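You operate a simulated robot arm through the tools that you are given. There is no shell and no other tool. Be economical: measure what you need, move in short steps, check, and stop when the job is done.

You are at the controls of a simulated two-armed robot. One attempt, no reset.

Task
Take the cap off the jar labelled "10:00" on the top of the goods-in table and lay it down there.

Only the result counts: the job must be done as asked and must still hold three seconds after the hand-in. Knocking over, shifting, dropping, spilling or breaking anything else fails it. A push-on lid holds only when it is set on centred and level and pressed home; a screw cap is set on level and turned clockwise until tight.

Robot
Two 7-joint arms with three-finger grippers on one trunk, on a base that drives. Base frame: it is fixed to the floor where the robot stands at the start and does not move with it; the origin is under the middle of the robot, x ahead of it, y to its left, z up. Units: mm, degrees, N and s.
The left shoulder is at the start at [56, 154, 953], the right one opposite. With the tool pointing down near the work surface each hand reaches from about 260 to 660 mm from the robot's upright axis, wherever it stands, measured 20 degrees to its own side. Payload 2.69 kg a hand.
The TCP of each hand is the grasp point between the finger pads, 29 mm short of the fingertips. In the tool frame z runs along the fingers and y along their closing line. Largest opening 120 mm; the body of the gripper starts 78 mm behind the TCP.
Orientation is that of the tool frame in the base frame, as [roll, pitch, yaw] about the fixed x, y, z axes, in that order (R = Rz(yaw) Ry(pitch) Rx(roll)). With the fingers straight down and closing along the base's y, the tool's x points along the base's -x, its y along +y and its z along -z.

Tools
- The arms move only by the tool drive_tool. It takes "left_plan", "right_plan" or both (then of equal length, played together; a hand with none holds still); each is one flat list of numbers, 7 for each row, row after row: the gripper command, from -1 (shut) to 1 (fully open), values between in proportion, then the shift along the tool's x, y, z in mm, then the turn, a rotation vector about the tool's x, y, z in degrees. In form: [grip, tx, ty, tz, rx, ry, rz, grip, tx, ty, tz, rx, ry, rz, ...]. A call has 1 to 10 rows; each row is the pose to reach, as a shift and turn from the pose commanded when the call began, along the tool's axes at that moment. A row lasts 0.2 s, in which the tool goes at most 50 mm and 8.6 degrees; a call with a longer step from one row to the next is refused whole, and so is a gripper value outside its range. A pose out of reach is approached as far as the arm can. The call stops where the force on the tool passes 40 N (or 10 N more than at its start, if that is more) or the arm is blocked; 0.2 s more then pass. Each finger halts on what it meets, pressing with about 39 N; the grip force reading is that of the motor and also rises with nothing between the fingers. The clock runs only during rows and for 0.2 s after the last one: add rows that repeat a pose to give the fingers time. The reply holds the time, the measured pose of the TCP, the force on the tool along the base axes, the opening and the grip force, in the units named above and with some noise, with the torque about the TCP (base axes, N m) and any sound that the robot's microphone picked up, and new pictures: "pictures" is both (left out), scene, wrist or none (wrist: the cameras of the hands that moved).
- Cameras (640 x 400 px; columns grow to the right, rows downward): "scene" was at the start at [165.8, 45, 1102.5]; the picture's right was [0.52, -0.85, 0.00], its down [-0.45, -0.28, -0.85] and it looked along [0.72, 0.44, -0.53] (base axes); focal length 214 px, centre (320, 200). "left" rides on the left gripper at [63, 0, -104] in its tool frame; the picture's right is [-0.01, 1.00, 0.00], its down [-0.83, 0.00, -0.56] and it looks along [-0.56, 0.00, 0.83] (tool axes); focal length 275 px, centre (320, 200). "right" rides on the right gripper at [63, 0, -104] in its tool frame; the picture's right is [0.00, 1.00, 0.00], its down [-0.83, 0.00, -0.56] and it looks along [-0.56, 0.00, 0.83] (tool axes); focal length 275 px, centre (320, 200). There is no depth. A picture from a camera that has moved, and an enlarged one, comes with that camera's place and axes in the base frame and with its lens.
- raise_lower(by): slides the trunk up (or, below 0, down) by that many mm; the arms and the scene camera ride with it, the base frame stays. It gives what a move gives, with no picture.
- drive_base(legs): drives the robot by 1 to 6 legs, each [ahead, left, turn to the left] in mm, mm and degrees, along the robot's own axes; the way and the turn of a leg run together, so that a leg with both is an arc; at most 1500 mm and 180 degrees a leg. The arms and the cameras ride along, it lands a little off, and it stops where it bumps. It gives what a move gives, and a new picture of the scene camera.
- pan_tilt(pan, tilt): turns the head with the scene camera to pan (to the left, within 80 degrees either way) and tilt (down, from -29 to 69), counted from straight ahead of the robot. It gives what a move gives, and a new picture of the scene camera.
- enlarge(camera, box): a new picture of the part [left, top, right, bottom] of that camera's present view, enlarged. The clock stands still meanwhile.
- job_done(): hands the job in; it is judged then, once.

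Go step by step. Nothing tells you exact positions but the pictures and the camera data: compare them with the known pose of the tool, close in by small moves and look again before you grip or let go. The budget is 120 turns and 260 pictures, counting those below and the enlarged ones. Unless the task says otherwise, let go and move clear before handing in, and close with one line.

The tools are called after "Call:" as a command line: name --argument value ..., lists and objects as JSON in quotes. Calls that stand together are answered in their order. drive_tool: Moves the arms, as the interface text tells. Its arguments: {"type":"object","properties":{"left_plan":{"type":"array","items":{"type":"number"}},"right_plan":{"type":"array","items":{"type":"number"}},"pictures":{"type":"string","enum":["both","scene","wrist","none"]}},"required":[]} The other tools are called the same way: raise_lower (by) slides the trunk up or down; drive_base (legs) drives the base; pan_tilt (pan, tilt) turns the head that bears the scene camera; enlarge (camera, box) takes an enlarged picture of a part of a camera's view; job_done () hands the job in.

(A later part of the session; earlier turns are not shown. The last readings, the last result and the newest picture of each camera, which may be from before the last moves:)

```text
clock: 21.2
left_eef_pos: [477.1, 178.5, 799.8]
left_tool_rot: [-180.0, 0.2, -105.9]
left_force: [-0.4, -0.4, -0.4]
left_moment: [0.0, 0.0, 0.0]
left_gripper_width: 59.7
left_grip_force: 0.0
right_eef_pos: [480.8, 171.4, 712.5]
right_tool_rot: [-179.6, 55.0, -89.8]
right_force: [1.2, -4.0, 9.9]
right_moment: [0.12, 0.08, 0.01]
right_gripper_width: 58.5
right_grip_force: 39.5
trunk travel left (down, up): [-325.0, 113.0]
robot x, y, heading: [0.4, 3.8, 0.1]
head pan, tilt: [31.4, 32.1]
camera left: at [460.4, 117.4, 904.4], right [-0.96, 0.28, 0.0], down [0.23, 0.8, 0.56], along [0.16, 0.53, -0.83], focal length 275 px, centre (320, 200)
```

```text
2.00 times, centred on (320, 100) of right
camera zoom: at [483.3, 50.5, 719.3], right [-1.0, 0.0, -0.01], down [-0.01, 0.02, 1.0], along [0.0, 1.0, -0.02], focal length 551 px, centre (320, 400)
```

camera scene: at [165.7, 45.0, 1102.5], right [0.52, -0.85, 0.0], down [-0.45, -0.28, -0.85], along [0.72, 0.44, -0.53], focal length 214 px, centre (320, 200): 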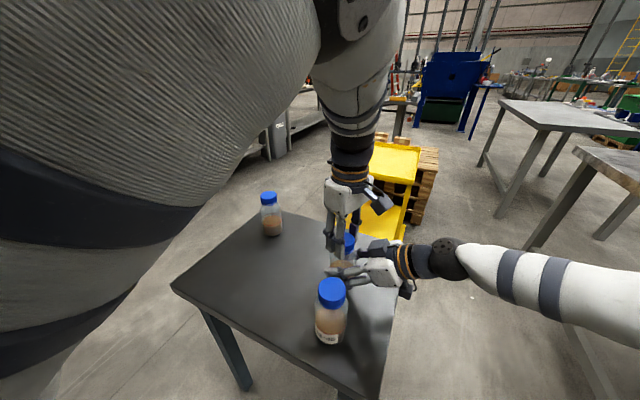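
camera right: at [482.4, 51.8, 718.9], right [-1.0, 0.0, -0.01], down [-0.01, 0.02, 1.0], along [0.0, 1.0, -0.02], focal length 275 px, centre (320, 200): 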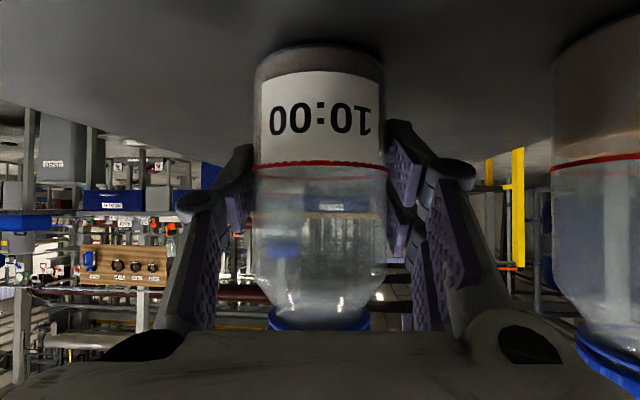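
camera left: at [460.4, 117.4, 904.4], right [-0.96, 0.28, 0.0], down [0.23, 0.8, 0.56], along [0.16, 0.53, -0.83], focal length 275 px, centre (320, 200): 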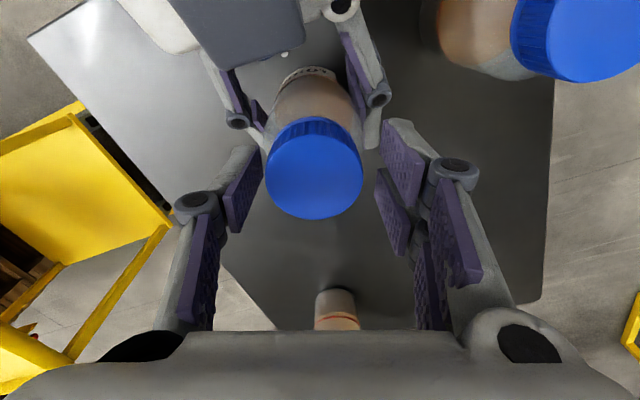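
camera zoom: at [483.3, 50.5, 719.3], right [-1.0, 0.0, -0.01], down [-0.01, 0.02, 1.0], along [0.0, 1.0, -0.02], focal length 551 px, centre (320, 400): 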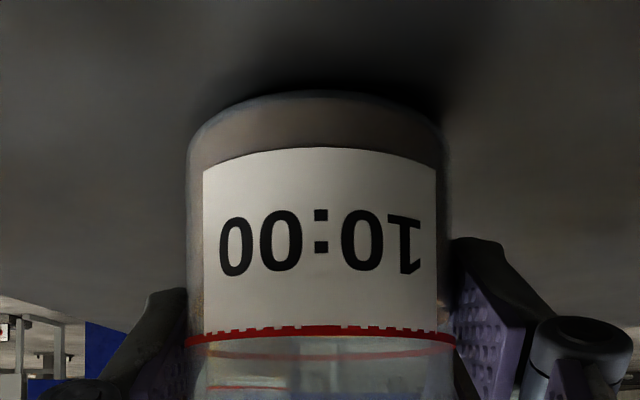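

The bottle hasn't turned; the cap axis is now well fixed at (480.3,177.9). I rotate the open hand back clockwise around it.

Call:
drive_tool --left_plan '[0, -0.3, -3.2, 0, 0, 0, 4, 0, -0.3, -3.2, 0, 0, 0, 12.5, 0, -0.3, -3.2, 0, 0, 0, 21, 0, -0.3, -3.2, 0, 0, 0, 29.5, 0, -0.3, -3.2, 0, 0, 0, 38, 0, -0.3, -3.2, 0, 0, 0, 46.5, 0, -0.3, -3.2, 0, 0, 0, 55, 0, -0.3, -3.2, 0, 0, 0, 63.5, 0, -0.3, -3.2, 0, 0, 0, 72, 0, -0.3, -3.2, 0, 0, 0, 80]' --pictures "none"

Call:
drive_tool --left_plan '[0, 0, 0, 0, 0, 0, 8.5, 0, 0, 0, 0, 0, 0, 17, 0, 0, 0, 0, 0, 0, 25, 0, 0, 0, 0, 0, 0, 33, 0, 0, 0, 0, 0, 0, 41, 0, 0, 0, 0, 0, 0, 49, 0, 0, 0, 0, 0, 0, 49]' --pictures "wrist"

```text
clock: 23.4
left_eef_pos: [480.0, 176.8, 797.9]
left_tool_rot: [179.9, 0.1, 173.8]
left_force: [1.0, -0.3, 0.9]
left_moment: [-0.01, 0.01, 0.02]
left_gripper_width: 60.2
left_grip_force: 0.1
right_eef_pos: [481.1, 172.9, 711.7]
right_tool_rot: [-179.8, 55.1, -89.8]
right_force: [3.3, -0.2, 10.5]
right_moment: [0.24, 0.02, -0.06]
right_gripper_width: 58.4
right_grip_force: 39.0
trunk travel left (down, up): [-325.0, 113.0]
robot x, y, heading: [0.0, -1.1, 0.2]
head pan, tilt: [31.4, 32.1]
```

```text
clock: 25.0
left_eef_pos: [480.7, 178.3, 799.0]
left_tool_rot: [179.8, 0.1, 124.8]
left_force: [0.0, -0.5, 0.0]
left_moment: [0.01, 0.0, -0.02]
left_gripper_width: 59.9
left_grip_force: 0.0
right_eef_pos: [479.7, 173.6, 712.1]
right_tool_rot: [-179.9, 55.0, -89.8]
right_force: [1.5, 0.5, 9.1]
right_moment: [0.27, 0.12, -0.05]
right_gripper_width: 58.8
right_grip_force: 39.0
trunk travel left (down, up): [-325.0, 113.0]
robot x, y, heading: [0.8, 1.4, -0.0]
head pan, tilt: [31.4, 32.1]
camera left: at [445.9, 229.5, 903.8], right [0.82, 0.57, 0.0], down [0.47, -0.68, 0.56], along [0.32, -0.46, -0.83], focal length 275 px, centre (320, 200)
```

left: 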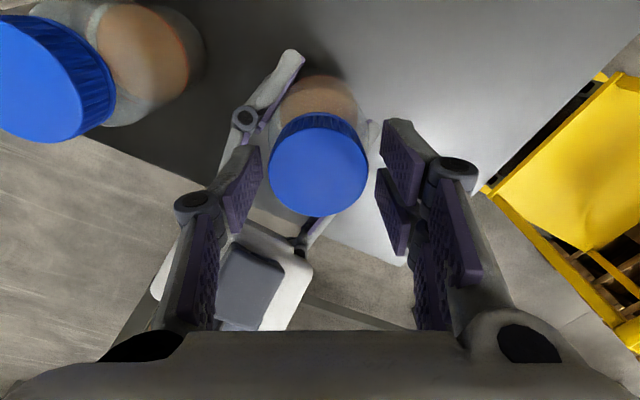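

Centred. I grip again and turn counter-clockwise.

Call:
drive_tool --left_plan '[-0.2, 0, 0, 0, 0, 0, 0, -0.4, 0, 0, 0, 0, 0, 0, -0.4, 0, 0, 0, 0, 0, 0, -0.4, 0, 0, -0.1, 0, 0, -8, -0.4, 0, 0, -0.2, 0, 0, -16, -0.4, 0, 0, -0.3, 0, 0, -24, -0.4, 0, 0, -0.4, 0, 0, -32, -0.4, 0, 0, -0.4, 0, 0, -40, -0.4, 0, 0, -0.5, 0, 0, -48, -0.4, 0, 0, -0.5, 0, 0, -56]' --pictures "none"

Call:
drive_tool --left_plan '[-0.4, 0, 0, -0.1, 0, 0, -8, -0.4, 0, 0, -0.2, 0, 0, -16, -0.4, 0, 0, -0.3, 0, 0, -24, -0.4, 0, 0, -0.4, 0, 0, -32, -0.4, 0, 0, -0.4, 0, 0, -40, -0.4, 0, 0, -0.5, 0, 0, -48, -0.4, 0, 0, -0.5, 0, 0, -56, -0.4, 0, 0, -0.6, 0, 0, -64, -0.4, 0, 0, -0.7, 0, 0, -72, -0.4, 0, 0, -0.8, 0, 0, -80]'

Call:
enlarge --camera "scene" --box '[300, 200, 420, 290]'

```text
clock: 27.2
left_eef_pos: [481.2, 178.5, 800.1]
left_tool_rot: [179.9, 0.2, -178.8]
left_force: [5.7, 10.9, -2.7]
left_moment: [0.24, 0.56, 0.0]
left_gripper_width: 43.0
left_grip_force: 38.9
right_eef_pos: [479.6, 172.2, 712.4]
right_tool_rot: [-179.8, 55.0, -89.8]
right_force: [-7.1, -11.6, 10.2]
right_moment: [0.93, -0.73, 0.12]
right_gripper_width: 58.4
right_grip_force: 38.9
trunk travel left (down, up): [-325.0, 113.0]
robot x, y, heading: [1.3, -0.9, -0.1]
head pan, tilt: [31.4, 32.1]
```

```text
clock: 29.4
left_eef_pos: [480.7, 177.7, 799.3]
left_tool_rot: [-179.9, 0.0, -98.9]
left_force: [-5.9, 5.6, 3.0]
left_moment: [0.15, 0.08, -0.01]
left_gripper_width: 43.1
left_grip_force: 38.6
right_eef_pos: [481.5, 173.6, 711.4]
right_tool_rot: [-179.9, 54.9, -89.9]
right_force: [6.0, -7.0, -2.1]
right_moment: [0.43, 0.45, -0.06]
right_gripper_width: 58.1
right_grip_force: 38.7
trunk travel left (down, up): [-325.0, 113.0]
robot x, y, heading: [1.3, 2.7, -0.1]
head pan, tilt: [31.4, 32.1]
camera scene: at [165.9, 45.0, 1102.5], right [0.52, -0.85, 0.0], down [-0.45, -0.28, -0.85], along [0.72, 0.44, -0.53], focal length 214 px, centre (320, 200)
camera left: at [471.1, 115.5, 905.1], right [-0.99, 0.16, 0.0], down [0.13, 0.82, 0.56], along [0.09, 0.55, -0.83], focal length 275 px, centre (320, 200)
```

scene: 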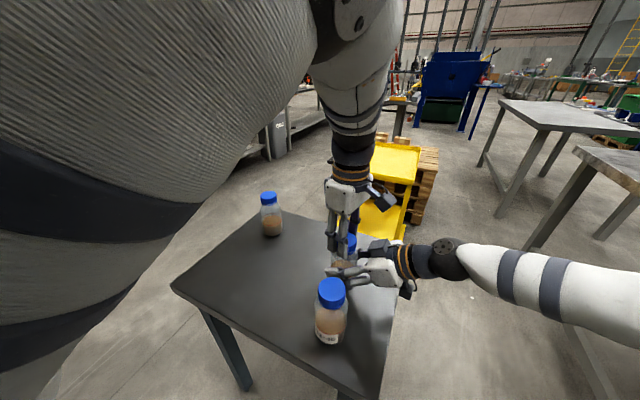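
left: 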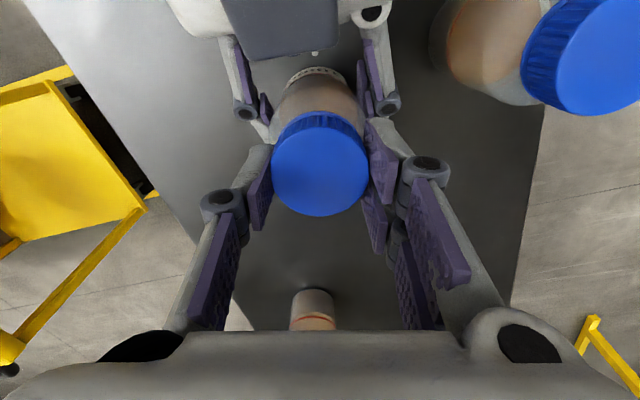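

```text
4.44 times, centred on (360, 245) of scene
camera zoom: at [165.9, 45.0, 1102.5], right [0.52, -0.85, 0.0], down [-0.45, -0.28, -0.85], along [0.72, 0.44, -0.53], focal length 953 px, centre (142, 0)
```

zoom: 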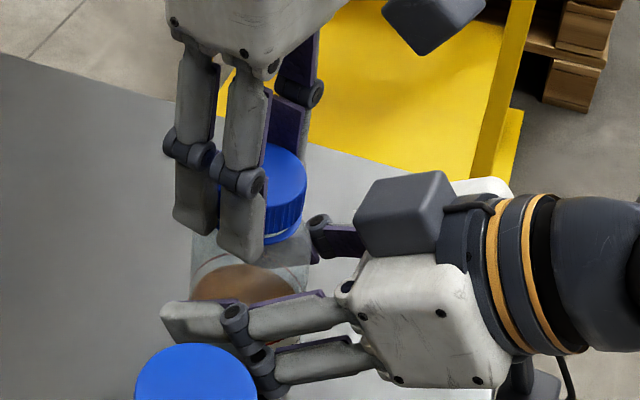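

About 246° turned so far with low forces. I keep turning further to see how far the wrist goes.

Call:
drive_tool --left_plan '[-0.4, 0, 0, -0.1, 0, 0, -8, -0.4, 0, 0, -0.2, 0, 0, -16, -0.4, 0, 0, -0.3, 0, 0, -24, -0.4, 0, 0, -0.4, 0, 0, -32, -0.4, 0, 0, -0.4, 0, 0, -40, -0.4, 0, 0, -0.5, 0, 0, -48, -0.4, 0, 0, -0.5, 0, 0, -56, -0.4, 0, 0, -0.6, 0, 0, -64, -0.4, 0, 0, -0.7, 0, 0, -72, -0.4, 0, 0, -0.8, 0, 0, -80]'

Call:
enlarge --camera "scene" --box '[300, 200, 420, 290]'

```text
clock: 31.6
left_eef_pos: [481.1, 180.0, 800.5]
left_tool_rot: [-180.0, 0.0, -18.9]
left_force: [-10.9, -5.4, -0.5]
left_moment: [-0.06, 0.22, -0.19]
left_gripper_width: 43.1
left_grip_force: 38.9
right_eef_pos: [481.2, 174.0, 712.6]
right_tool_rot: [-179.9, 55.1, -89.9]
right_force: [10.7, 5.1, -0.4]
right_moment: [-0.39, 0.82, 0.17]
right_gripper_width: 58.6
right_grip_force: 39.3
trunk travel left (down, up): [-325.0, 113.0]
robot x, y, heading: [1.5, -0.4, -0.1]
head pan, tilt: [31.4, 32.1]
camera scene: at [165.9, 45.0, 1102.5], right [0.52, -0.85, 0.0], down [-0.45, -0.28, -0.85], along [0.72, 0.44, -0.53], focal length 214 px, centre (320, 200)
camera left: at [540.7, 157.1, 905.8], right [-0.33, -0.94, 0.0], down [-0.78, 0.27, 0.56], along [-0.53, 0.18, -0.83], focal length 275 px, centre (320, 200)
```

scene: 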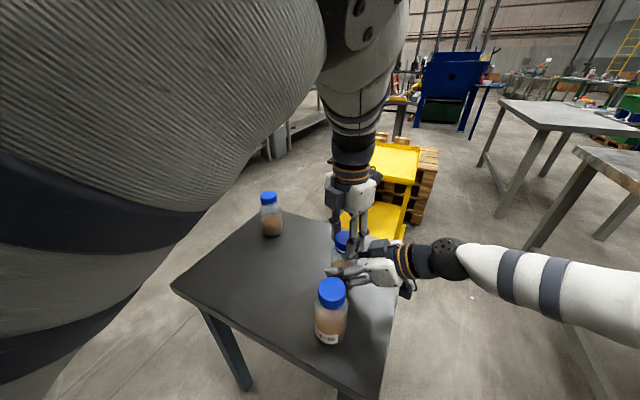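
left: 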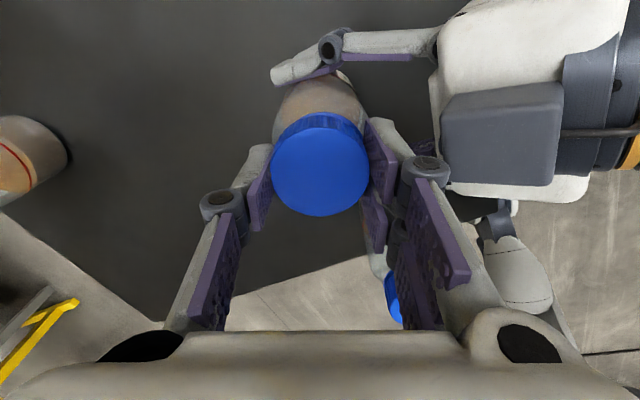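

```text
4.44 times, centred on (360, 245) of scene
camera zoom: at [165.9, 45.0, 1102.5], right [0.52, -0.85, 0.0], down [-0.45, -0.28, -0.85], along [0.72, 0.44, -0.53], focal length 953 px, centre (142, 0)
```

zoom: 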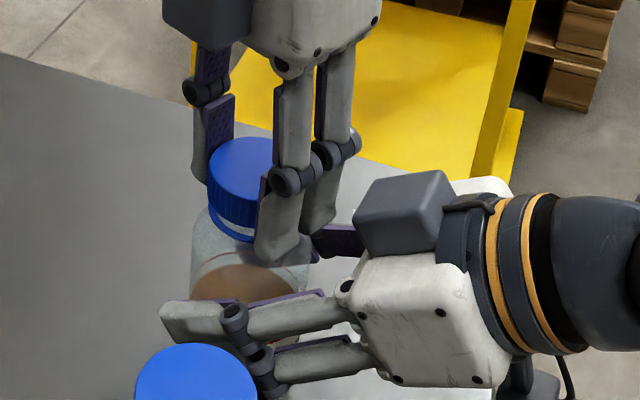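

A gap opens between the cap and the collar ring: it's rising. I go on turning.

Call:
drive_tool --left_plan '[-0.4, 0, 0, -0.1, 0, 0, -8, -0.4, 0, 0, -0.2, 0, 0, -16, -0.4, 0, 0, -0.3, 0, 0, -24, -0.4, 0, 0, -0.4, 0, 0, -32, -0.4, 0, 0, -0.5, 0, 0, -40, -0.4, 0, 0, -0.6, 0, 0, -48, -0.4, 0, 0, -0.7, 0, 0, -56, -0.4, 0, 0, -0.8, 0, 0, -64, -0.4, 0, 0, -0.9, 0, 0, -72, -0.4, 0, 0, -1.0, 0, 0, -80]'

Call:
enlarge --camera "scene" --box '[300, 200, 420, 290]'

Call:
enlarge --camera "right" --box '[160, 0, 480, 200]'

```text
clock: 32.9
left_eef_pos: [475.4, 221.9, 797.8]
left_tool_rot: [178.9, -1.3, 24.3]
left_force: [-0.9, -1.4, 17.3]
left_moment: [-0.42, -0.09, -0.08]
left_gripper_width: 43.9
left_grip_force: 38.8
left hand out of reach, approached as far as the arm can: row 5, 6
right_eef_pos: [477.2, 175.1, 714.5]
right_tool_rot: [-179.5, 55.3, -89.0]
right_force: [-0.3, 1.7, 6.4]
right_moment: [0.28, 0.16, 0.09]
right_gripper_width: 59.4
right_grip_force: 39.6
trunk travel left (down, up): [-325.0, 113.0]
robot x, y, heading: [1.3, 0.2, -0.2]
head pan, tilt: [31.4, 32.1]
stopped in row 6 (left hand): the force on the tool passed its limit at 46 N (the readings are from after the stop); the commanded pose is now the measured one
camera scene: at [164.4, 44.2, 1102.9], right [0.52, -0.85, 0.0], down [-0.45, -0.28, -0.85], along [0.72, 0.44, -0.53], focal length 214 px, centre (320, 200)
camera left: at [530.3, 246.4, 904.6], right [0.41, -0.91, 0.02], down [-0.77, -0.33, 0.54], along [-0.48, -0.23, -0.84], focal length 275 px, centre (320, 200)
```

scene: 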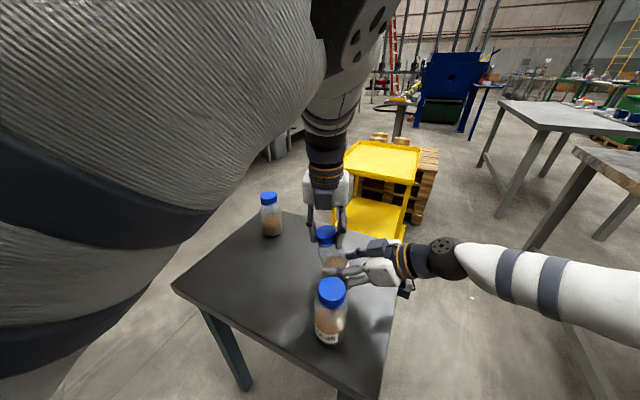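
left: 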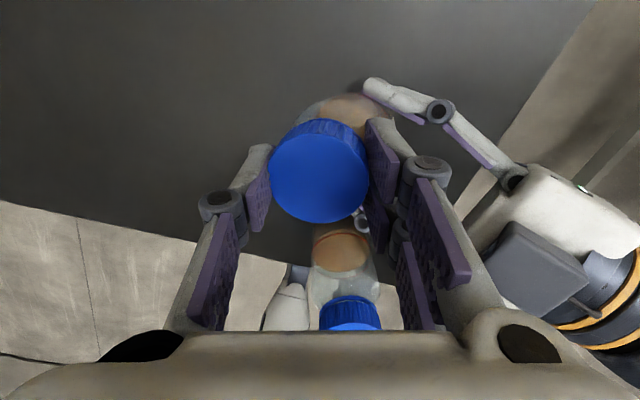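

```text
4.44 times, centred on (360, 245) of scene
camera zoom: at [164.4, 44.2, 1102.9], right [0.52, -0.85, 0.0], down [-0.45, -0.28, -0.85], along [0.72, 0.44, -0.53], focal length 953 px, centre (142, 0)
```

zoom: 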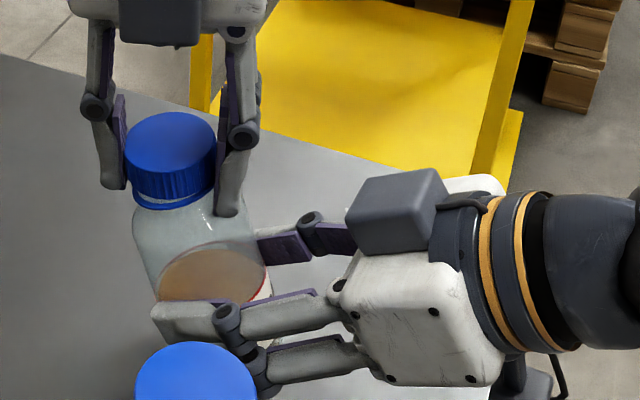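

```text
2.00 times, centred on (320, 100) of right
camera zoom: at [479.7, 54.1, 721.4], right [-1.0, -0.01, -0.01], down [-0.01, 0.02, 1.0], along [-0.01, 1.0, -0.02], focal length 551 px, centre (320, 400)
```

zoom: 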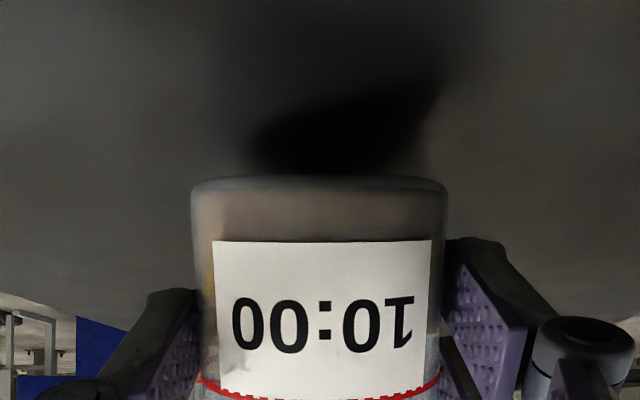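

The left arm hit a joint limit and jumped, dragging and tilting the jar in the right grip. I reverse that slip slowly, the first half now, and look.

Call:
drive_tool --left_plan '[-0.4, -1.6, 5, 0, 0, 0, 5, -0.4, -3.2, 10, 0, 0, 0, 10, -0.4, -4.8, 15, 0, 0, 0, 15, -0.4, -6.3, 20, -0.5, 0, 0, 20]'

Call:
enlarge --camera "scene" --box '[300, 200, 420, 290]'

Call:
enlarge --camera "right" --box '[120, 0, 520, 250]'

```text
clock: 33.9
left_eef_pos: [476.6, 198.8, 796.2]
left_tool_rot: [179.3, -1.2, 4.3]
left_force: [1.0, 5.2, 7.0]
left_moment: [-0.03, 0.01, -0.01]
left_gripper_width: 43.5
left_grip_force: 38.9
right_eef_pos: [477.4, 175.2, 711.8]
right_tool_rot: [-179.7, 55.1, -89.1]
right_force: [-0.8, -6.2, -5.5]
right_moment: [0.38, -0.07, 0.08]
right_gripper_width: 56.8
right_grip_force: 39.1
trunk travel left (down, up): [-325.0, 113.0]
robot x, y, heading: [3.3, 2.3, -0.0]
head pan, tilt: [31.4, 32.1]
camera scene: at [166.0, 44.8, 1102.2], right [0.52, -0.85, 0.0], down [-0.45, -0.28, -0.85], along [0.72, 0.44, -0.53], focal length 214 px, centre (320, 200)
camera left: at [538.4, 204.6, 902.1], right [0.07, -1.0, 0.01], down [-0.84, -0.05, 0.54], along [-0.54, -0.05, -0.84], focal length 275 px, centre (320, 200)
```

scene: 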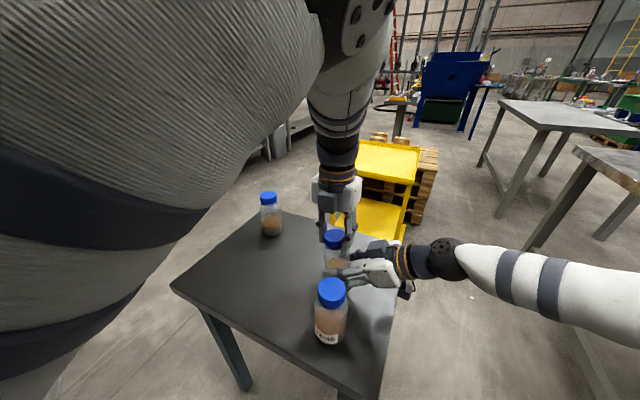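
left: 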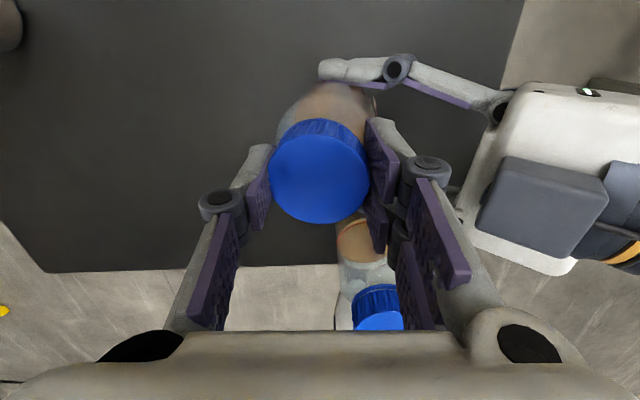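

```text
4.44 times, centred on (360, 245) of scene
camera zoom: at [166.0, 44.8, 1102.2], right [0.52, -0.85, 0.0], down [-0.45, -0.28, -0.85], along [0.72, 0.44, -0.53], focal length 953 px, centre (142, 0)
```

zoom: 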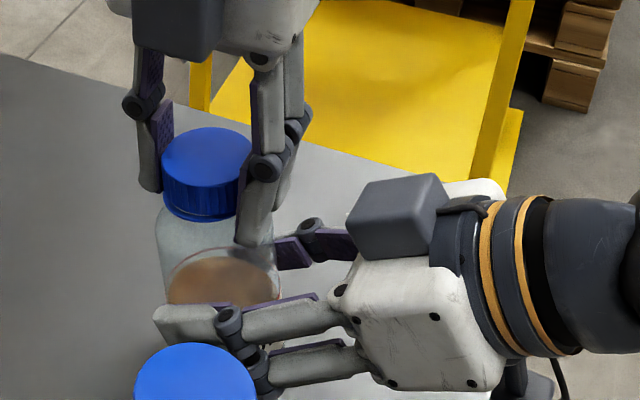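

```text
1.60 times, centred on (320, 125) of right
camera zoom: at [480.5, 53.4, 718.4], right [-1.0, -0.01, -0.01], down [-0.01, 0.02, 1.0], along [-0.01, 1.0, -0.02], focal length 440 px, centre (320, 320)
```

zoom: 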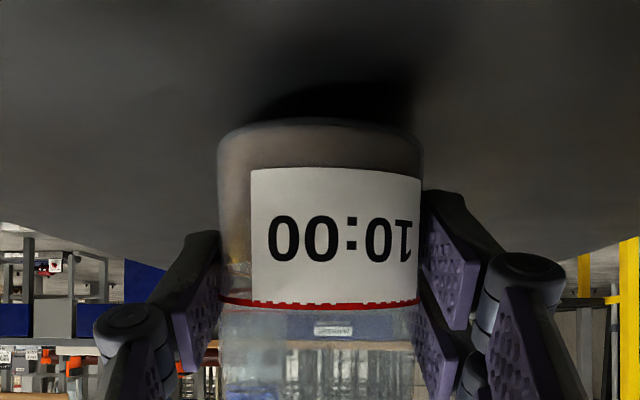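

The jar is coming upright. I move the remaining 20 mm back.

Call:
drive_tool --left_plan '[-0.4, 0.6, 5, 0, 0, 0, 3, -0.4, 1.2, 10, 0, 0, 0, 6, -0.4, 1.8, 15, 0, 0, 0, 8, -0.4, 2.5, 20.7, 0, 0, 0, 8]'

Call:
enlarge --camera "scene" --box '[300, 200, 420, 290]'

Call:
enlarge --camera "right" --box '[120, 0, 520, 250]'

```text
clock: 34.9
left_eef_pos: [479.2, 180.4, 796.9]
left_tool_rot: [179.6, -1.1, -3.8]
left_force: [-10.8, 13.6, 2.5]
left_moment: [0.3, 0.22, 0.18]
left_gripper_width: 43.5
left_grip_force: 38.9
right_eef_pos: [478.5, 175.2, 713.3]
right_tool_rot: [-179.6, 55.1, -89.3]
right_force: [10.8, -12.8, -2.4]
right_moment: [0.81, 0.67, -0.3]
right_gripper_width: 55.0
right_grip_force: 38.2
trunk travel left (down, up): [-325.0, 113.0]
robot x, y, heading: [-3.0, -0.9, 0.1]
head pan, tilt: [31.4, 32.1]
camera scene: at [166.0, 44.9, 1102.5], right [0.52, -0.85, 0.0], down [-0.45, -0.28, -0.85], along [0.72, 0.44, -0.53], focal length 214 px, centre (320, 200)
camera left: at [541.1, 176.1, 903.0], right [-0.07, -1.0, 0.01], down [-0.84, 0.06, 0.54], along [-0.54, 0.03, -0.84], focal length 275 px, centre (320, 200)
```

scene: 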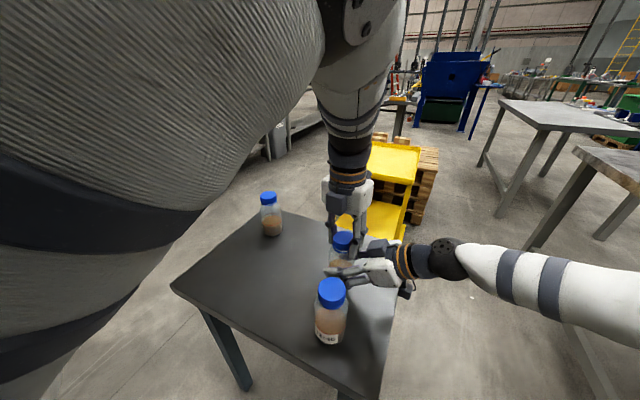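
left: 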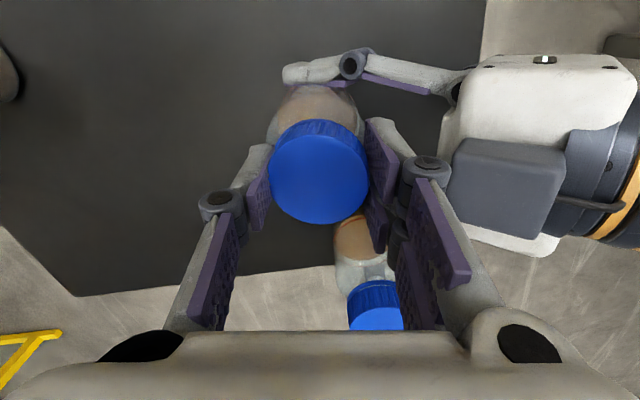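

```text
4.44 times, centred on (360, 245) of scene
camera zoom: at [166.0, 44.9, 1102.5], right [0.52, -0.85, 0.0], down [-0.45, -0.28, -0.85], along [0.72, 0.44, -0.53], focal length 953 px, centre (142, 0)
```

zoom: 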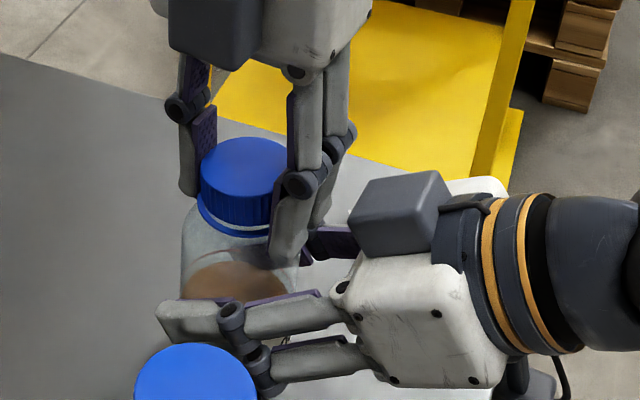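

```text
1.60 times, centred on (320, 125) of right
camera zoom: at [481.5, 53.2, 719.4], right [-1.0, -0.01, -0.01], down [-0.01, 0.02, 1.0], along [-0.01, 1.0, -0.02], focal length 440 px, centre (320, 320)
```

zoom: 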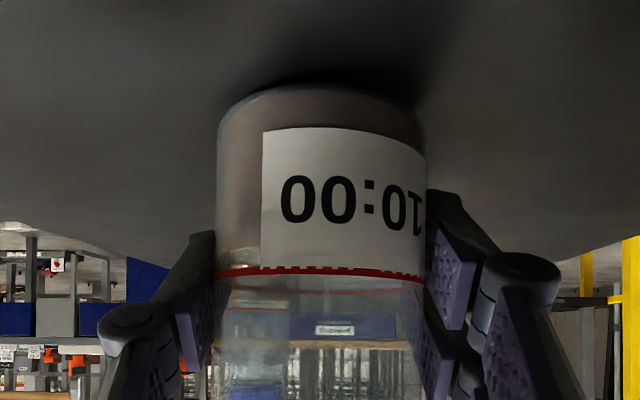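

The jar is back upright on the table. I open the left hand to let it settle and check.

Call:
drive_tool --left_plan '[-0.2, 0, 0, 0, 0, 0, 0, 0, 0, 0, 0, 0, 0, 0, 0, 0, 0, 0, 0, 0, 0]' --pictures "wrist"

Call:
enlarge --camera "scene" --box '[300, 200, 420, 290]'

Call:
enlarge --camera "right" --box '[120, 0, 520, 250]'

```text
clock: 35.7
left_eef_pos: [479.3, 181.1, 795.9]
left_tool_rot: [179.5, -1.3, -3.7]
left_force: [0.3, -0.2, 0.4]
left_moment: [0.0, 0.0, -0.04]
left_gripper_width: 59.9
left_grip_force: 0.1
right_eef_pos: [477.0, 175.2, 712.5]
right_tool_rot: [-179.7, 55.1, -89.0]
right_force: [0.2, -0.1, -1.5]
right_moment: [-0.02, -0.01, 0.0]
right_gripper_width: 55.0
right_grip_force: 39.3
trunk travel left (down, up): [-325.0, 113.0]
robot x, y, heading: [0.3, 0.9, 0.2]
head pan, tilt: [31.4, 32.1]
camera left: at [541.7, 175.8, 903.5], right [-0.07, -1.0, 0.01], down [-0.84, 0.06, 0.54], along [-0.54, 0.03, -0.84], focal length 275 px, centre (320, 200)
```

left: 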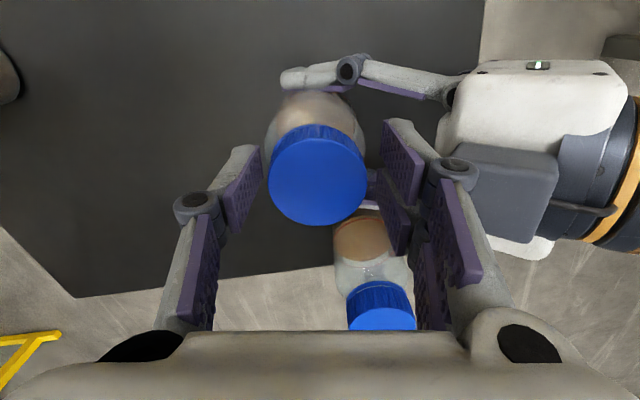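

```text
4.44 times, centred on (360, 245) of scene
camera zoom: at [166.0, 45.0, 1102.5], right [0.52, -0.85, 0.0], down [-0.45, -0.28, -0.85], along [0.72, 0.44, -0.53], focal length 953 px, centre (142, 0)
```

zoom: 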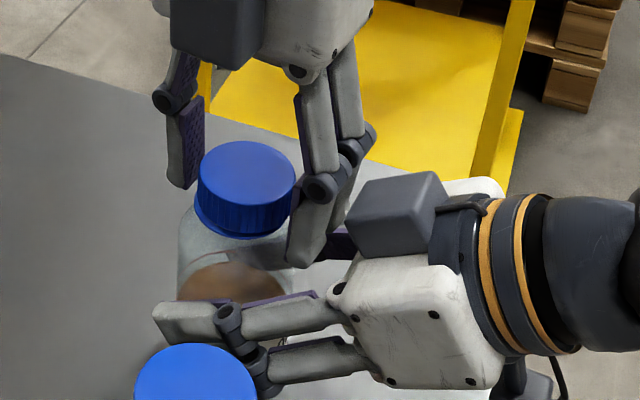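

```text
1.60 times, centred on (320, 125) of right
camera zoom: at [480.4, 54.2, 719.5], right [-1.0, -0.01, -0.01], down [-0.01, 0.02, 1.0], along [-0.01, 1.0, -0.02], focal length 440 px, centre (320, 320)
```

zoom: 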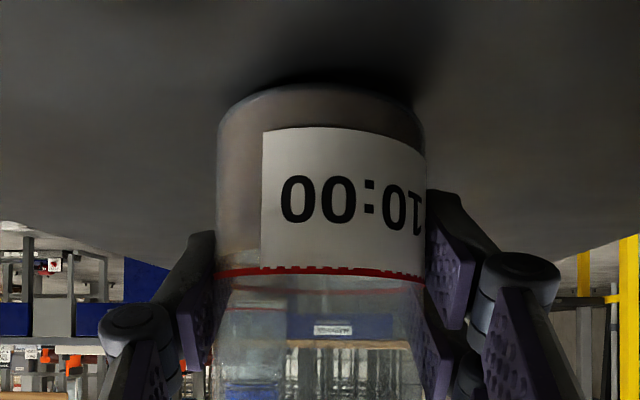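

The jar seems slightly tilted in the right grip. I open the right hand a little so it stands freely on the table, then check before re-gripping.

Call:
drive_tool --right_plan '[0, 0, 0, 0, 0, 0, 0, 0.1, 0, 0, 0, 0, 0, 0, 0.2, 0, 0, 0, 0, 0, 0, 0.2, 0, 0, 0, 0, 0, 0]'

Call:
enlarge --camera "scene" --box '[300, 200, 420, 290]'

Call:
enlarge --camera "left" --box '[160, 50, 480, 250]'

```text
clock: 36.7
left_eef_pos: [480.1, 179.6, 797.2]
left_tool_rot: [179.6, -1.2, -3.7]
left_force: [0.9, 0.0, -0.6]
left_moment: [-0.02, -0.01, 0.01]
left_gripper_width: 60.0
left_grip_force: 0.1
right_eef_pos: [478.0, 175.2, 713.6]
right_tool_rot: [-179.6, 55.1, -89.1]
right_force: [-0.3, -0.8, -0.5]
right_moment: [0.01, -0.04, -0.01]
right_gripper_width: 71.8
right_grip_force: 0.0
trunk travel left (down, up): [-325.0, 113.0]
robot x, y, heading: [-0.0, 1.8, 0.2]
head pan, tilt: [31.4, 32.1]
camera scene: at [165.9, 44.9, 1102.5], right [0.52, -0.85, 0.0], down [-0.45, -0.28, -0.85], along [0.72, 0.44, -0.53], focal length 214 px, centre (320, 200)
camera right: at [480.6, 54.0, 719.6], right [-1.0, -0.01, -0.01], down [-0.01, 0.02, 1.0], along [-0.01, 1.0, -0.02], focal length 275 px, centre (320, 200)
```

scene: 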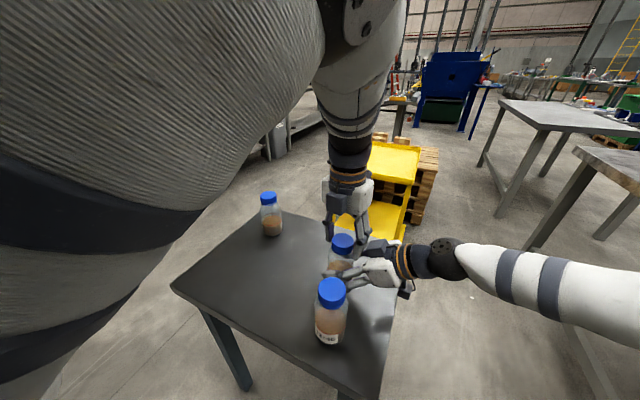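
right: 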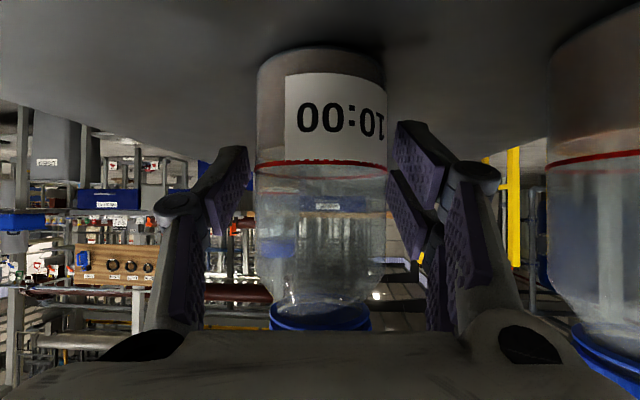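

```text
4.44 times, centred on (360, 245) of scene
camera zoom: at [165.9, 44.9, 1102.5], right [0.52, -0.85, 0.0], down [-0.45, -0.28, -0.85], along [0.72, 0.44, -0.53], focal length 953 px, centre (142, 0)
```

zoom: 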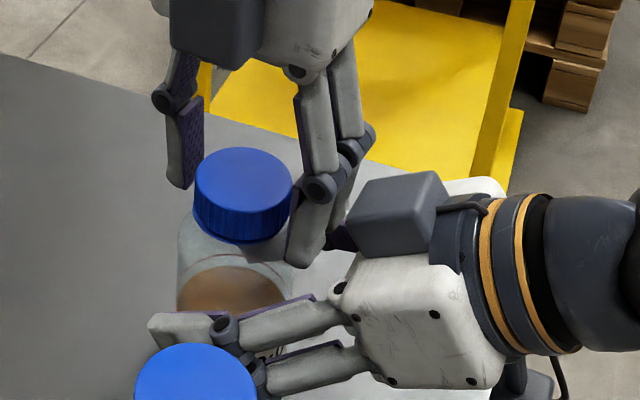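

```text
2.00 times, centred on (320, 150) of left
camera zoom: at [541.5, 175.9, 903.4], right [-0.07, -1.0, 0.01], down [-0.84, 0.06, 0.54], along [-0.54, 0.03, -0.84], focal length 551 px, centre (320, 300)
```

zoom: 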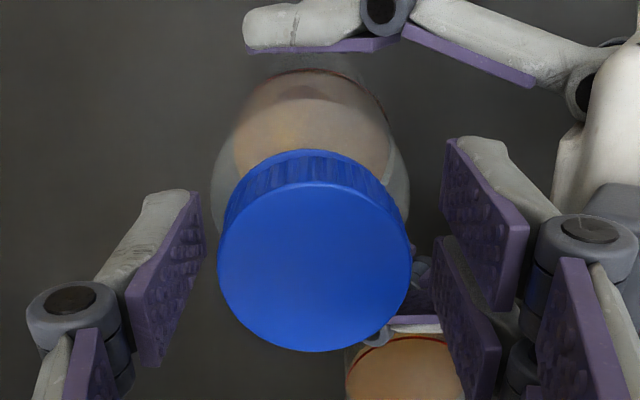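

The jar stands upright and centred. I re-grip with the right hand while the left starts rotating back clockwise around the cap.

Call:
drive_tool --right_plan '[0, 0, 0, 0, 0, 0, 0, -0.15, 0, 0, 0, 0, 0, 0, -0.3, 0, 0, 0, 0, 0, 0, -0.3, 0, 0, 0, 0, 0, 0]' --pictures "wrist"

Call:
drive_tool --left_plan '[0, -0.7, 0, 0, 0, 0, 8, 0, -1.5, 0, 0, 0, 0, 16, 0, -1.5, 0, 0, 0, 0, 24, 0, -1.5, 0, 0, 0, 0, 32, 0, -1.5, 0, 0, 0, 0, 40, 0, -1.5, 0, 0, 0, 0, 48, 0, -1.5, 0, 0, 0, 0, 56, 0, -1.5, 0, 0, 0, 0, 64, 0, -1.5, 0, 0, 0, 0, 72, 0, -1.5, 0, 0, 0, 0, 80]' --pictures "none"

Call:
drive_tool --left_plan '[0, 0, 0, 0, 0, 0, 8, 0, 0, 0, 0, 0, 0, 16, 0, 0, 0, 0, 0, 0, 24, 0, 0, 0, 0, 0, 0, 32, 0, 0, 0, 0, 0, 0, 40, 0, 0, 0, 0, 0, 0, 48, 0, 0, 0, 0, 0, 0, 56, 0, 0, 0, 0, 0, 0, 64, 0, 0, 0, 0, 0, 0, 72, 0, 0, 0, 0, 0, 0, 80]'

```text
clock: 37.7
left_eef_pos: [481.4, 181.1, 797.8]
left_tool_rot: [179.6, -1.3, -3.7]
left_force: [-0.1, 0.5, 0.6]
left_moment: [0.02, -0.01, 0.02]
left_gripper_width: 59.9
left_grip_force: 0.1
right_eef_pos: [476.9, 175.4, 713.7]
right_tool_rot: [-179.6, 55.1, -89.0]
right_force: [0.0, 0.0, 0.7]
right_moment: [-0.06, -0.01, -0.02]
right_gripper_width: 55.1
right_grip_force: 39.3
trunk travel left (down, up): [-325.0, 113.0]
robot x, y, heading: [0.0, -2.8, -0.1]
head pan, tilt: [31.4, 32.1]
camera right: at [480.5, 54.0, 719.6], right [-1.0, -0.01, -0.01], down [-0.01, 0.02, 1.0], along [-0.01, 1.0, -0.02], focal length 275 px, centre (320, 200)
```

right: 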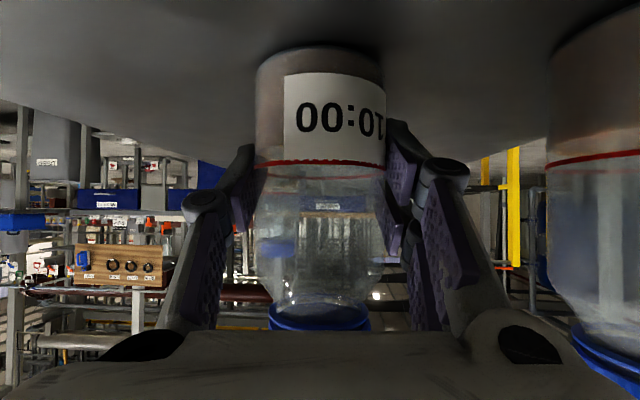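

```text
clock: 39.9
left_eef_pos: [480.4, 179.2, 797.0]
left_tool_rot: [-178.8, -0.7, -83.9]
left_force: [-0.8, -0.4, -0.2]
left_moment: [-0.01, 0.0, 0.0]
left_gripper_width: 60.1
left_grip_force: 0.0
right_eef_pos: [478.8, 175.0, 713.2]
right_tool_rot: [-179.6, 55.1, -88.9]
right_force: [-0.8, 0.0, 0.9]
right_moment: [-0.07, 0.05, 0.0]
right_gripper_width: 55.0
right_grip_force: 39.3
trunk travel left (down, up): [-325.0, 113.0]
robot x, y, heading: [0.3, -1.3, 0.3]
head pan, tilt: [31.4, 32.1]
```

```text
clock: 42.1
left_eef_pos: [480.1, 180.4, 797.2]
left_tool_rot: [-179.2, 1.1, -163.9]
left_force: [0.1, -0.4, -0.2]
left_moment: [0.02, -0.01, -0.01]
left_gripper_width: 60.3
left_grip_force: 0.0
right_eef_pos: [477.2, 176.0, 712.4]
right_tool_rot: [-179.6, 55.1, -89.0]
right_force: [-0.5, -0.5, 1.1]
right_moment: [-0.01, 0.04, -0.01]
right_gripper_width: 55.0
right_grip_force: 39.1
trunk travel left (down, up): [-325.0, 113.0]
robot x, y, heading: [-2.5, -1.3, 0.1]
head pan, tilt: [31.4, 32.1]
camera scene: at [165.9, 44.9, 1102.5], right [0.52, -0.85, 0.0], down [-0.45, -0.28, -0.85], along [0.72, 0.44, -0.53], focal length 214 px, centre (320, 200)
camera left: at [417.7, 163.3, 900.7], right [-0.27, 0.96, -0.01], down [0.79, 0.23, 0.57], along [0.55, 0.14, -0.82], focal length 275 px, centre (320, 200)
```

scene: 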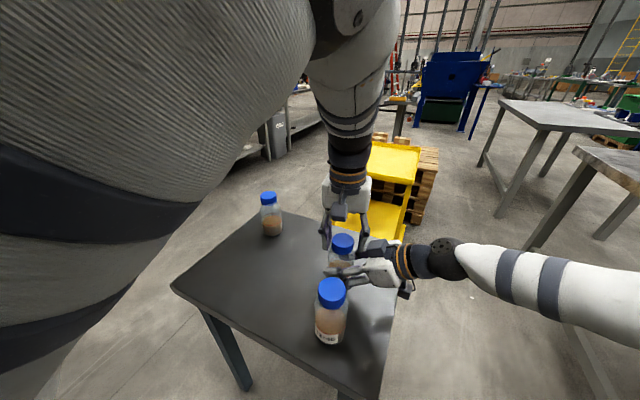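
left: 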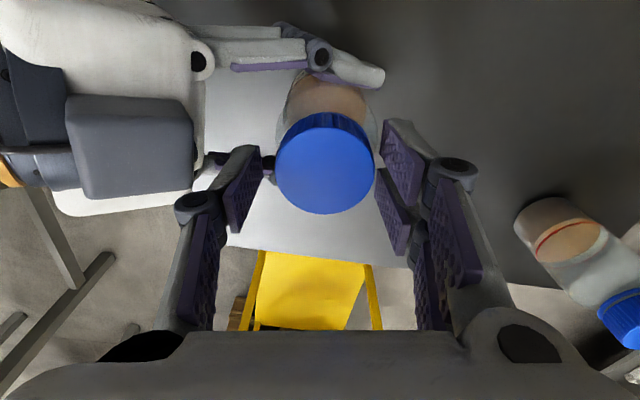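

The cap is 2.8 mm to one side; I re-centre, level the hand, and close, then turn again.

Call:
drive_tool --left_plan '[0, 0, 1.5, 0, -0.4, 0.6, 0, 0, 0, 2.8, 0, -0.8, 1.1, 0, -0.2, 0, 2.8, 0, -0.8, 1.1, 0, -0.4, 0, 2.8, 0, -0.8, 1.1, 0, -0.4, 0, 2.8, 0, -0.8, 1.1, 0]' --pictures "wrist"

Call:
drive_tool --left_plan '[-0.4, 0, 0, -0.1, 0, 0, -8, -0.4, 0, 0, -0.2, 0, 0, -16, -0.4, 0, 0, -0.3, 0, 0, -24, -0.4, 0, 0, -0.4, 0, 0, -32, -0.4, 0, 0, -0.4, 0, 0, -40, -0.4, 0, 0, -0.5, 0, 0, -48, -0.4, 0, 0, -0.5, 0, 0, -56, -0.4, 0, 0, -0.6, 0, 0, -64, -0.4, 0, 0, -0.7, 0, 0, -72]'

Call:
enlarge --camera "scene" --box '[300, 200, 420, 290]'

Call:
enlarge --camera "right" --box '[120, 0, 520, 250]'

```text
clock: 43.3
left_eef_pos: [479.8, 183.1, 796.7]
left_tool_rot: [-179.9, 0.1, -163.7]
left_force: [0.8, -1.8, 1.6]
left_moment: [-0.03, 0.0, 0.01]
left_gripper_width: 44.6
left_grip_force: 38.9
right_eef_pos: [476.9, 175.7, 713.6]
right_tool_rot: [-179.6, 55.2, -89.0]
right_force: [-0.9, 1.8, 0.4]
right_moment: [-0.09, 0.04, 0.04]
right_gripper_width: 54.6
right_grip_force: 38.8
trunk travel left (down, up): [-325.0, 113.0]
robot x, y, heading: [2.1, -1.1, 0.1]
head pan, tilt: [31.4, 32.1]
camera left: at [419.5, 164.8, 902.1], right [-0.28, 0.96, 0.0], down [0.8, 0.23, 0.56], along [0.53, 0.15, -0.83], focal length 275 px, centre (320, 200)
```

left: 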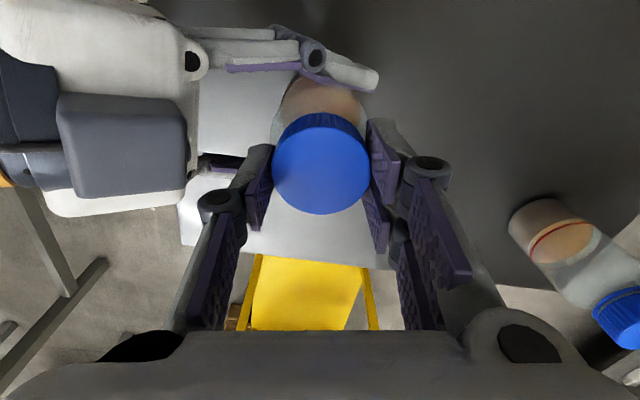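

```text
clock: 45.3
left_eef_pos: [479.4, 183.6, 797.4]
left_tool_rot: [180.0, 0.1, -91.7]
left_force: [-1.3, 11.1, 0.8]
left_moment: [0.16, 0.01, -0.15]
left_gripper_width: 44.1
left_grip_force: 38.9
right_eef_pos: [478.1, 175.0, 713.4]
right_tool_rot: [-179.7, 55.0, -89.1]
right_force: [-1.1, -10.0, 2.9]
right_moment: [0.76, 0.18, 0.08]
right_gripper_width: 54.8
right_grip_force: 39.1
trunk travel left (down, up): [-325.0, 113.0]
robot x, y, heading: [-0.4, 3.8, 0.2]
head pan, tilt: [31.4, 32.1]
camera scene: at [165.6, 45.0, 1102.5], right [0.52, -0.85, 0.0], down [-0.45, -0.28, -0.85], along [0.72, 0.44, -0.53], focal length 214 px, centre (320, 200)
camera left: at [477.8, 119.5, 902.8], right [-1.0, 0.03, 0.0], down [0.03, 0.83, 0.56], along [0.02, 0.56, -0.83], focal length 275 px, centre (320, 200)
```

scene: 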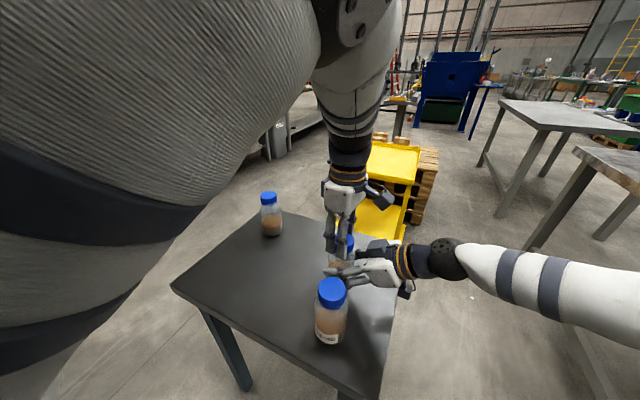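
left: 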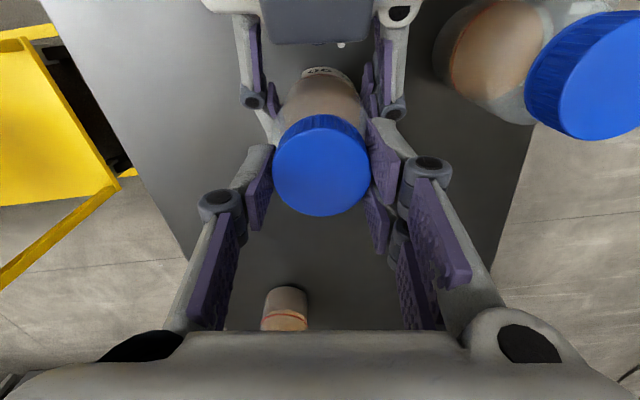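

```text
4.44 times, centred on (360, 245) of scene
camera zoom: at [165.6, 45.0, 1102.5], right [0.52, -0.85, 0.0], down [-0.45, -0.28, -0.85], along [0.72, 0.44, -0.53], focal length 953 px, centre (142, 0)
```

zoom: 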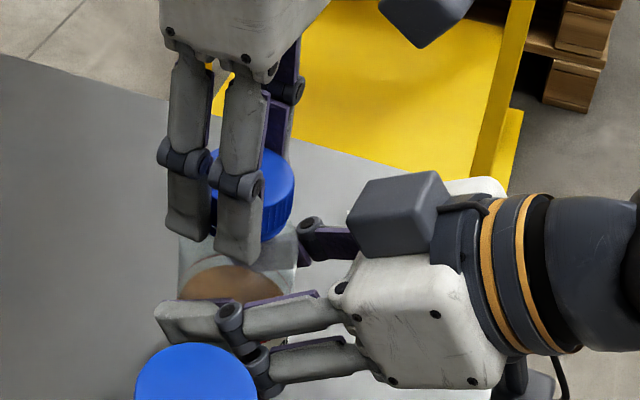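

```text
1.60 times, centred on (320, 125) of right
camera zoom: at [480.6, 53.7, 719.6], right [-1.0, -0.01, -0.01], down [-0.01, 0.02, 1.0], along [-0.01, 1.0, -0.02], focal length 440 px, centre (320, 320)
```

zoom: 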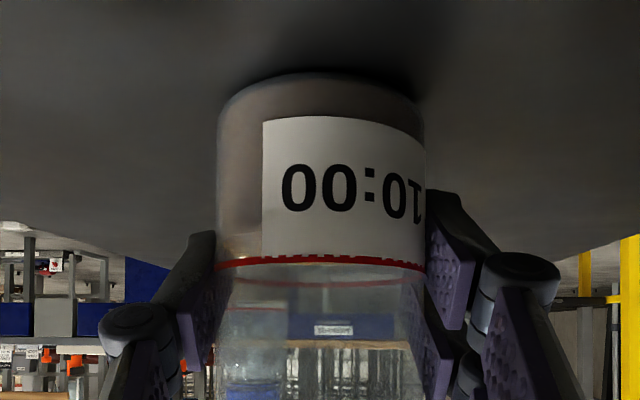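

The cap turns without the bottle turning. I continue 72° more, easing the small sideways force.

Call:
drive_tool --left_plan '[-0.4, -0.5, 0, -0.1, 0, 0, -8, -0.4, -1, 0, -0.2, 0, 0, -16, -0.4, -1, 0, -0.3, 0, 0, -24, -0.4, -1, 0, -0.4, 0, 0, -32, -0.4, -1, 0, -0.4, 0, 0, -40, -0.4, -1, 0, -0.5, 0, 0, -48, -0.4, -1, 0, -0.5, 0, 0, -56, -0.4, -1, 0, -0.6, 0, 0, -64, -0.4, -1, 0, -0.7, 0, 0, -72]'

Call:
enlarge --camera "scene" --box '[300, 200, 420, 290]'

Call:
enlarge --camera "right" --box '[120, 0, 520, 250]'

```text
clock: 47.3
left_eef_pos: [478.7, 182.8, 798.7]
left_tool_rot: [179.9, 0.0, -19.6]
left_force: [-5.8, 4.7, -0.8]
left_moment: [0.05, 0.08, -0.05]
left_gripper_width: 44.0
left_grip_force: 39.0
right_eef_pos: [477.7, 176.3, 713.5]
right_tool_rot: [-179.6, 55.1, -89.0]
right_force: [7.6, -3.6, 1.4]
right_moment: [0.18, 0.41, 0.02]
right_gripper_width: 54.8
right_grip_force: 39.0
trunk travel left (down, up): [-325.0, 113.0]
robot x, y, heading: [1.1, -1.5, 0.1]
head pan, tilt: [31.4, 32.1]
camera scene: at [165.9, 44.9, 1102.5], right [0.52, -0.85, 0.0], down [-0.45, -0.28, -0.85], along [0.72, 0.44, -0.53], focal length 214 px, centre (320, 200)
camera left: at [539.5, 161.1, 902.9], right [-0.34, -0.94, 0.0], down [-0.78, 0.28, 0.56], along [-0.52, 0.19, -0.83], focal length 275 px, centre (320, 200)
```

scene: 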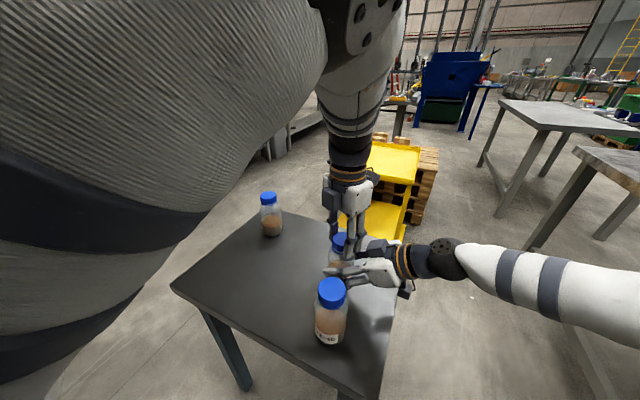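
left: 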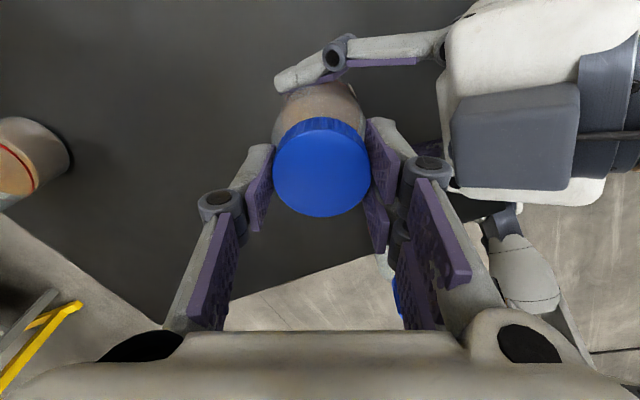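

```text
4.44 times, centred on (360, 245) of scene
camera zoom: at [165.9, 44.9, 1102.5], right [0.52, -0.85, 0.0], down [-0.45, -0.28, -0.85], along [0.72, 0.44, -0.53], focal length 953 px, centre (142, 0)
```

zoom: 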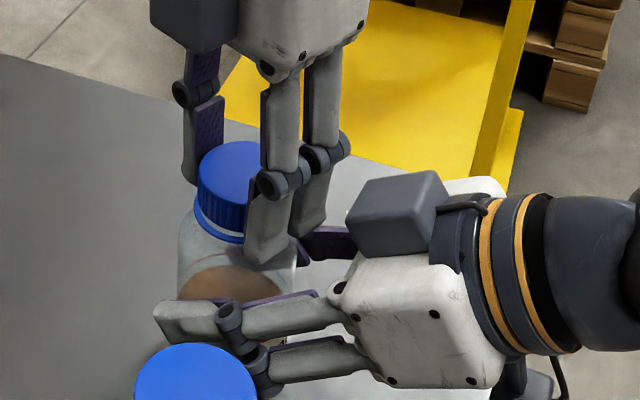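

```text
1.60 times, centred on (320, 125) of right
camera zoom: at [480.7, 54.0, 719.7], right [-1.0, -0.01, -0.01], down [-0.01, 0.02, 1.0], along [-0.01, 1.0, -0.02], focal length 440 px, centre (320, 320)
```

zoom: 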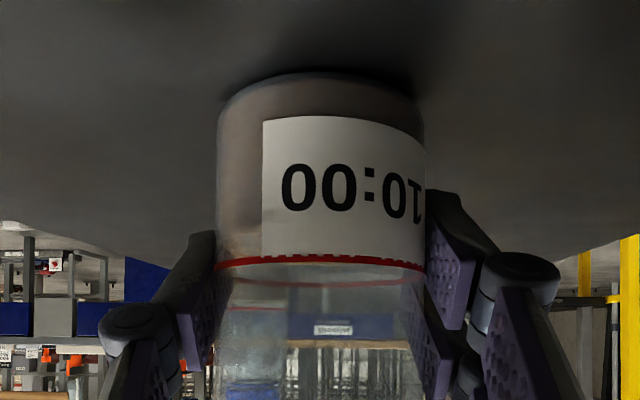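

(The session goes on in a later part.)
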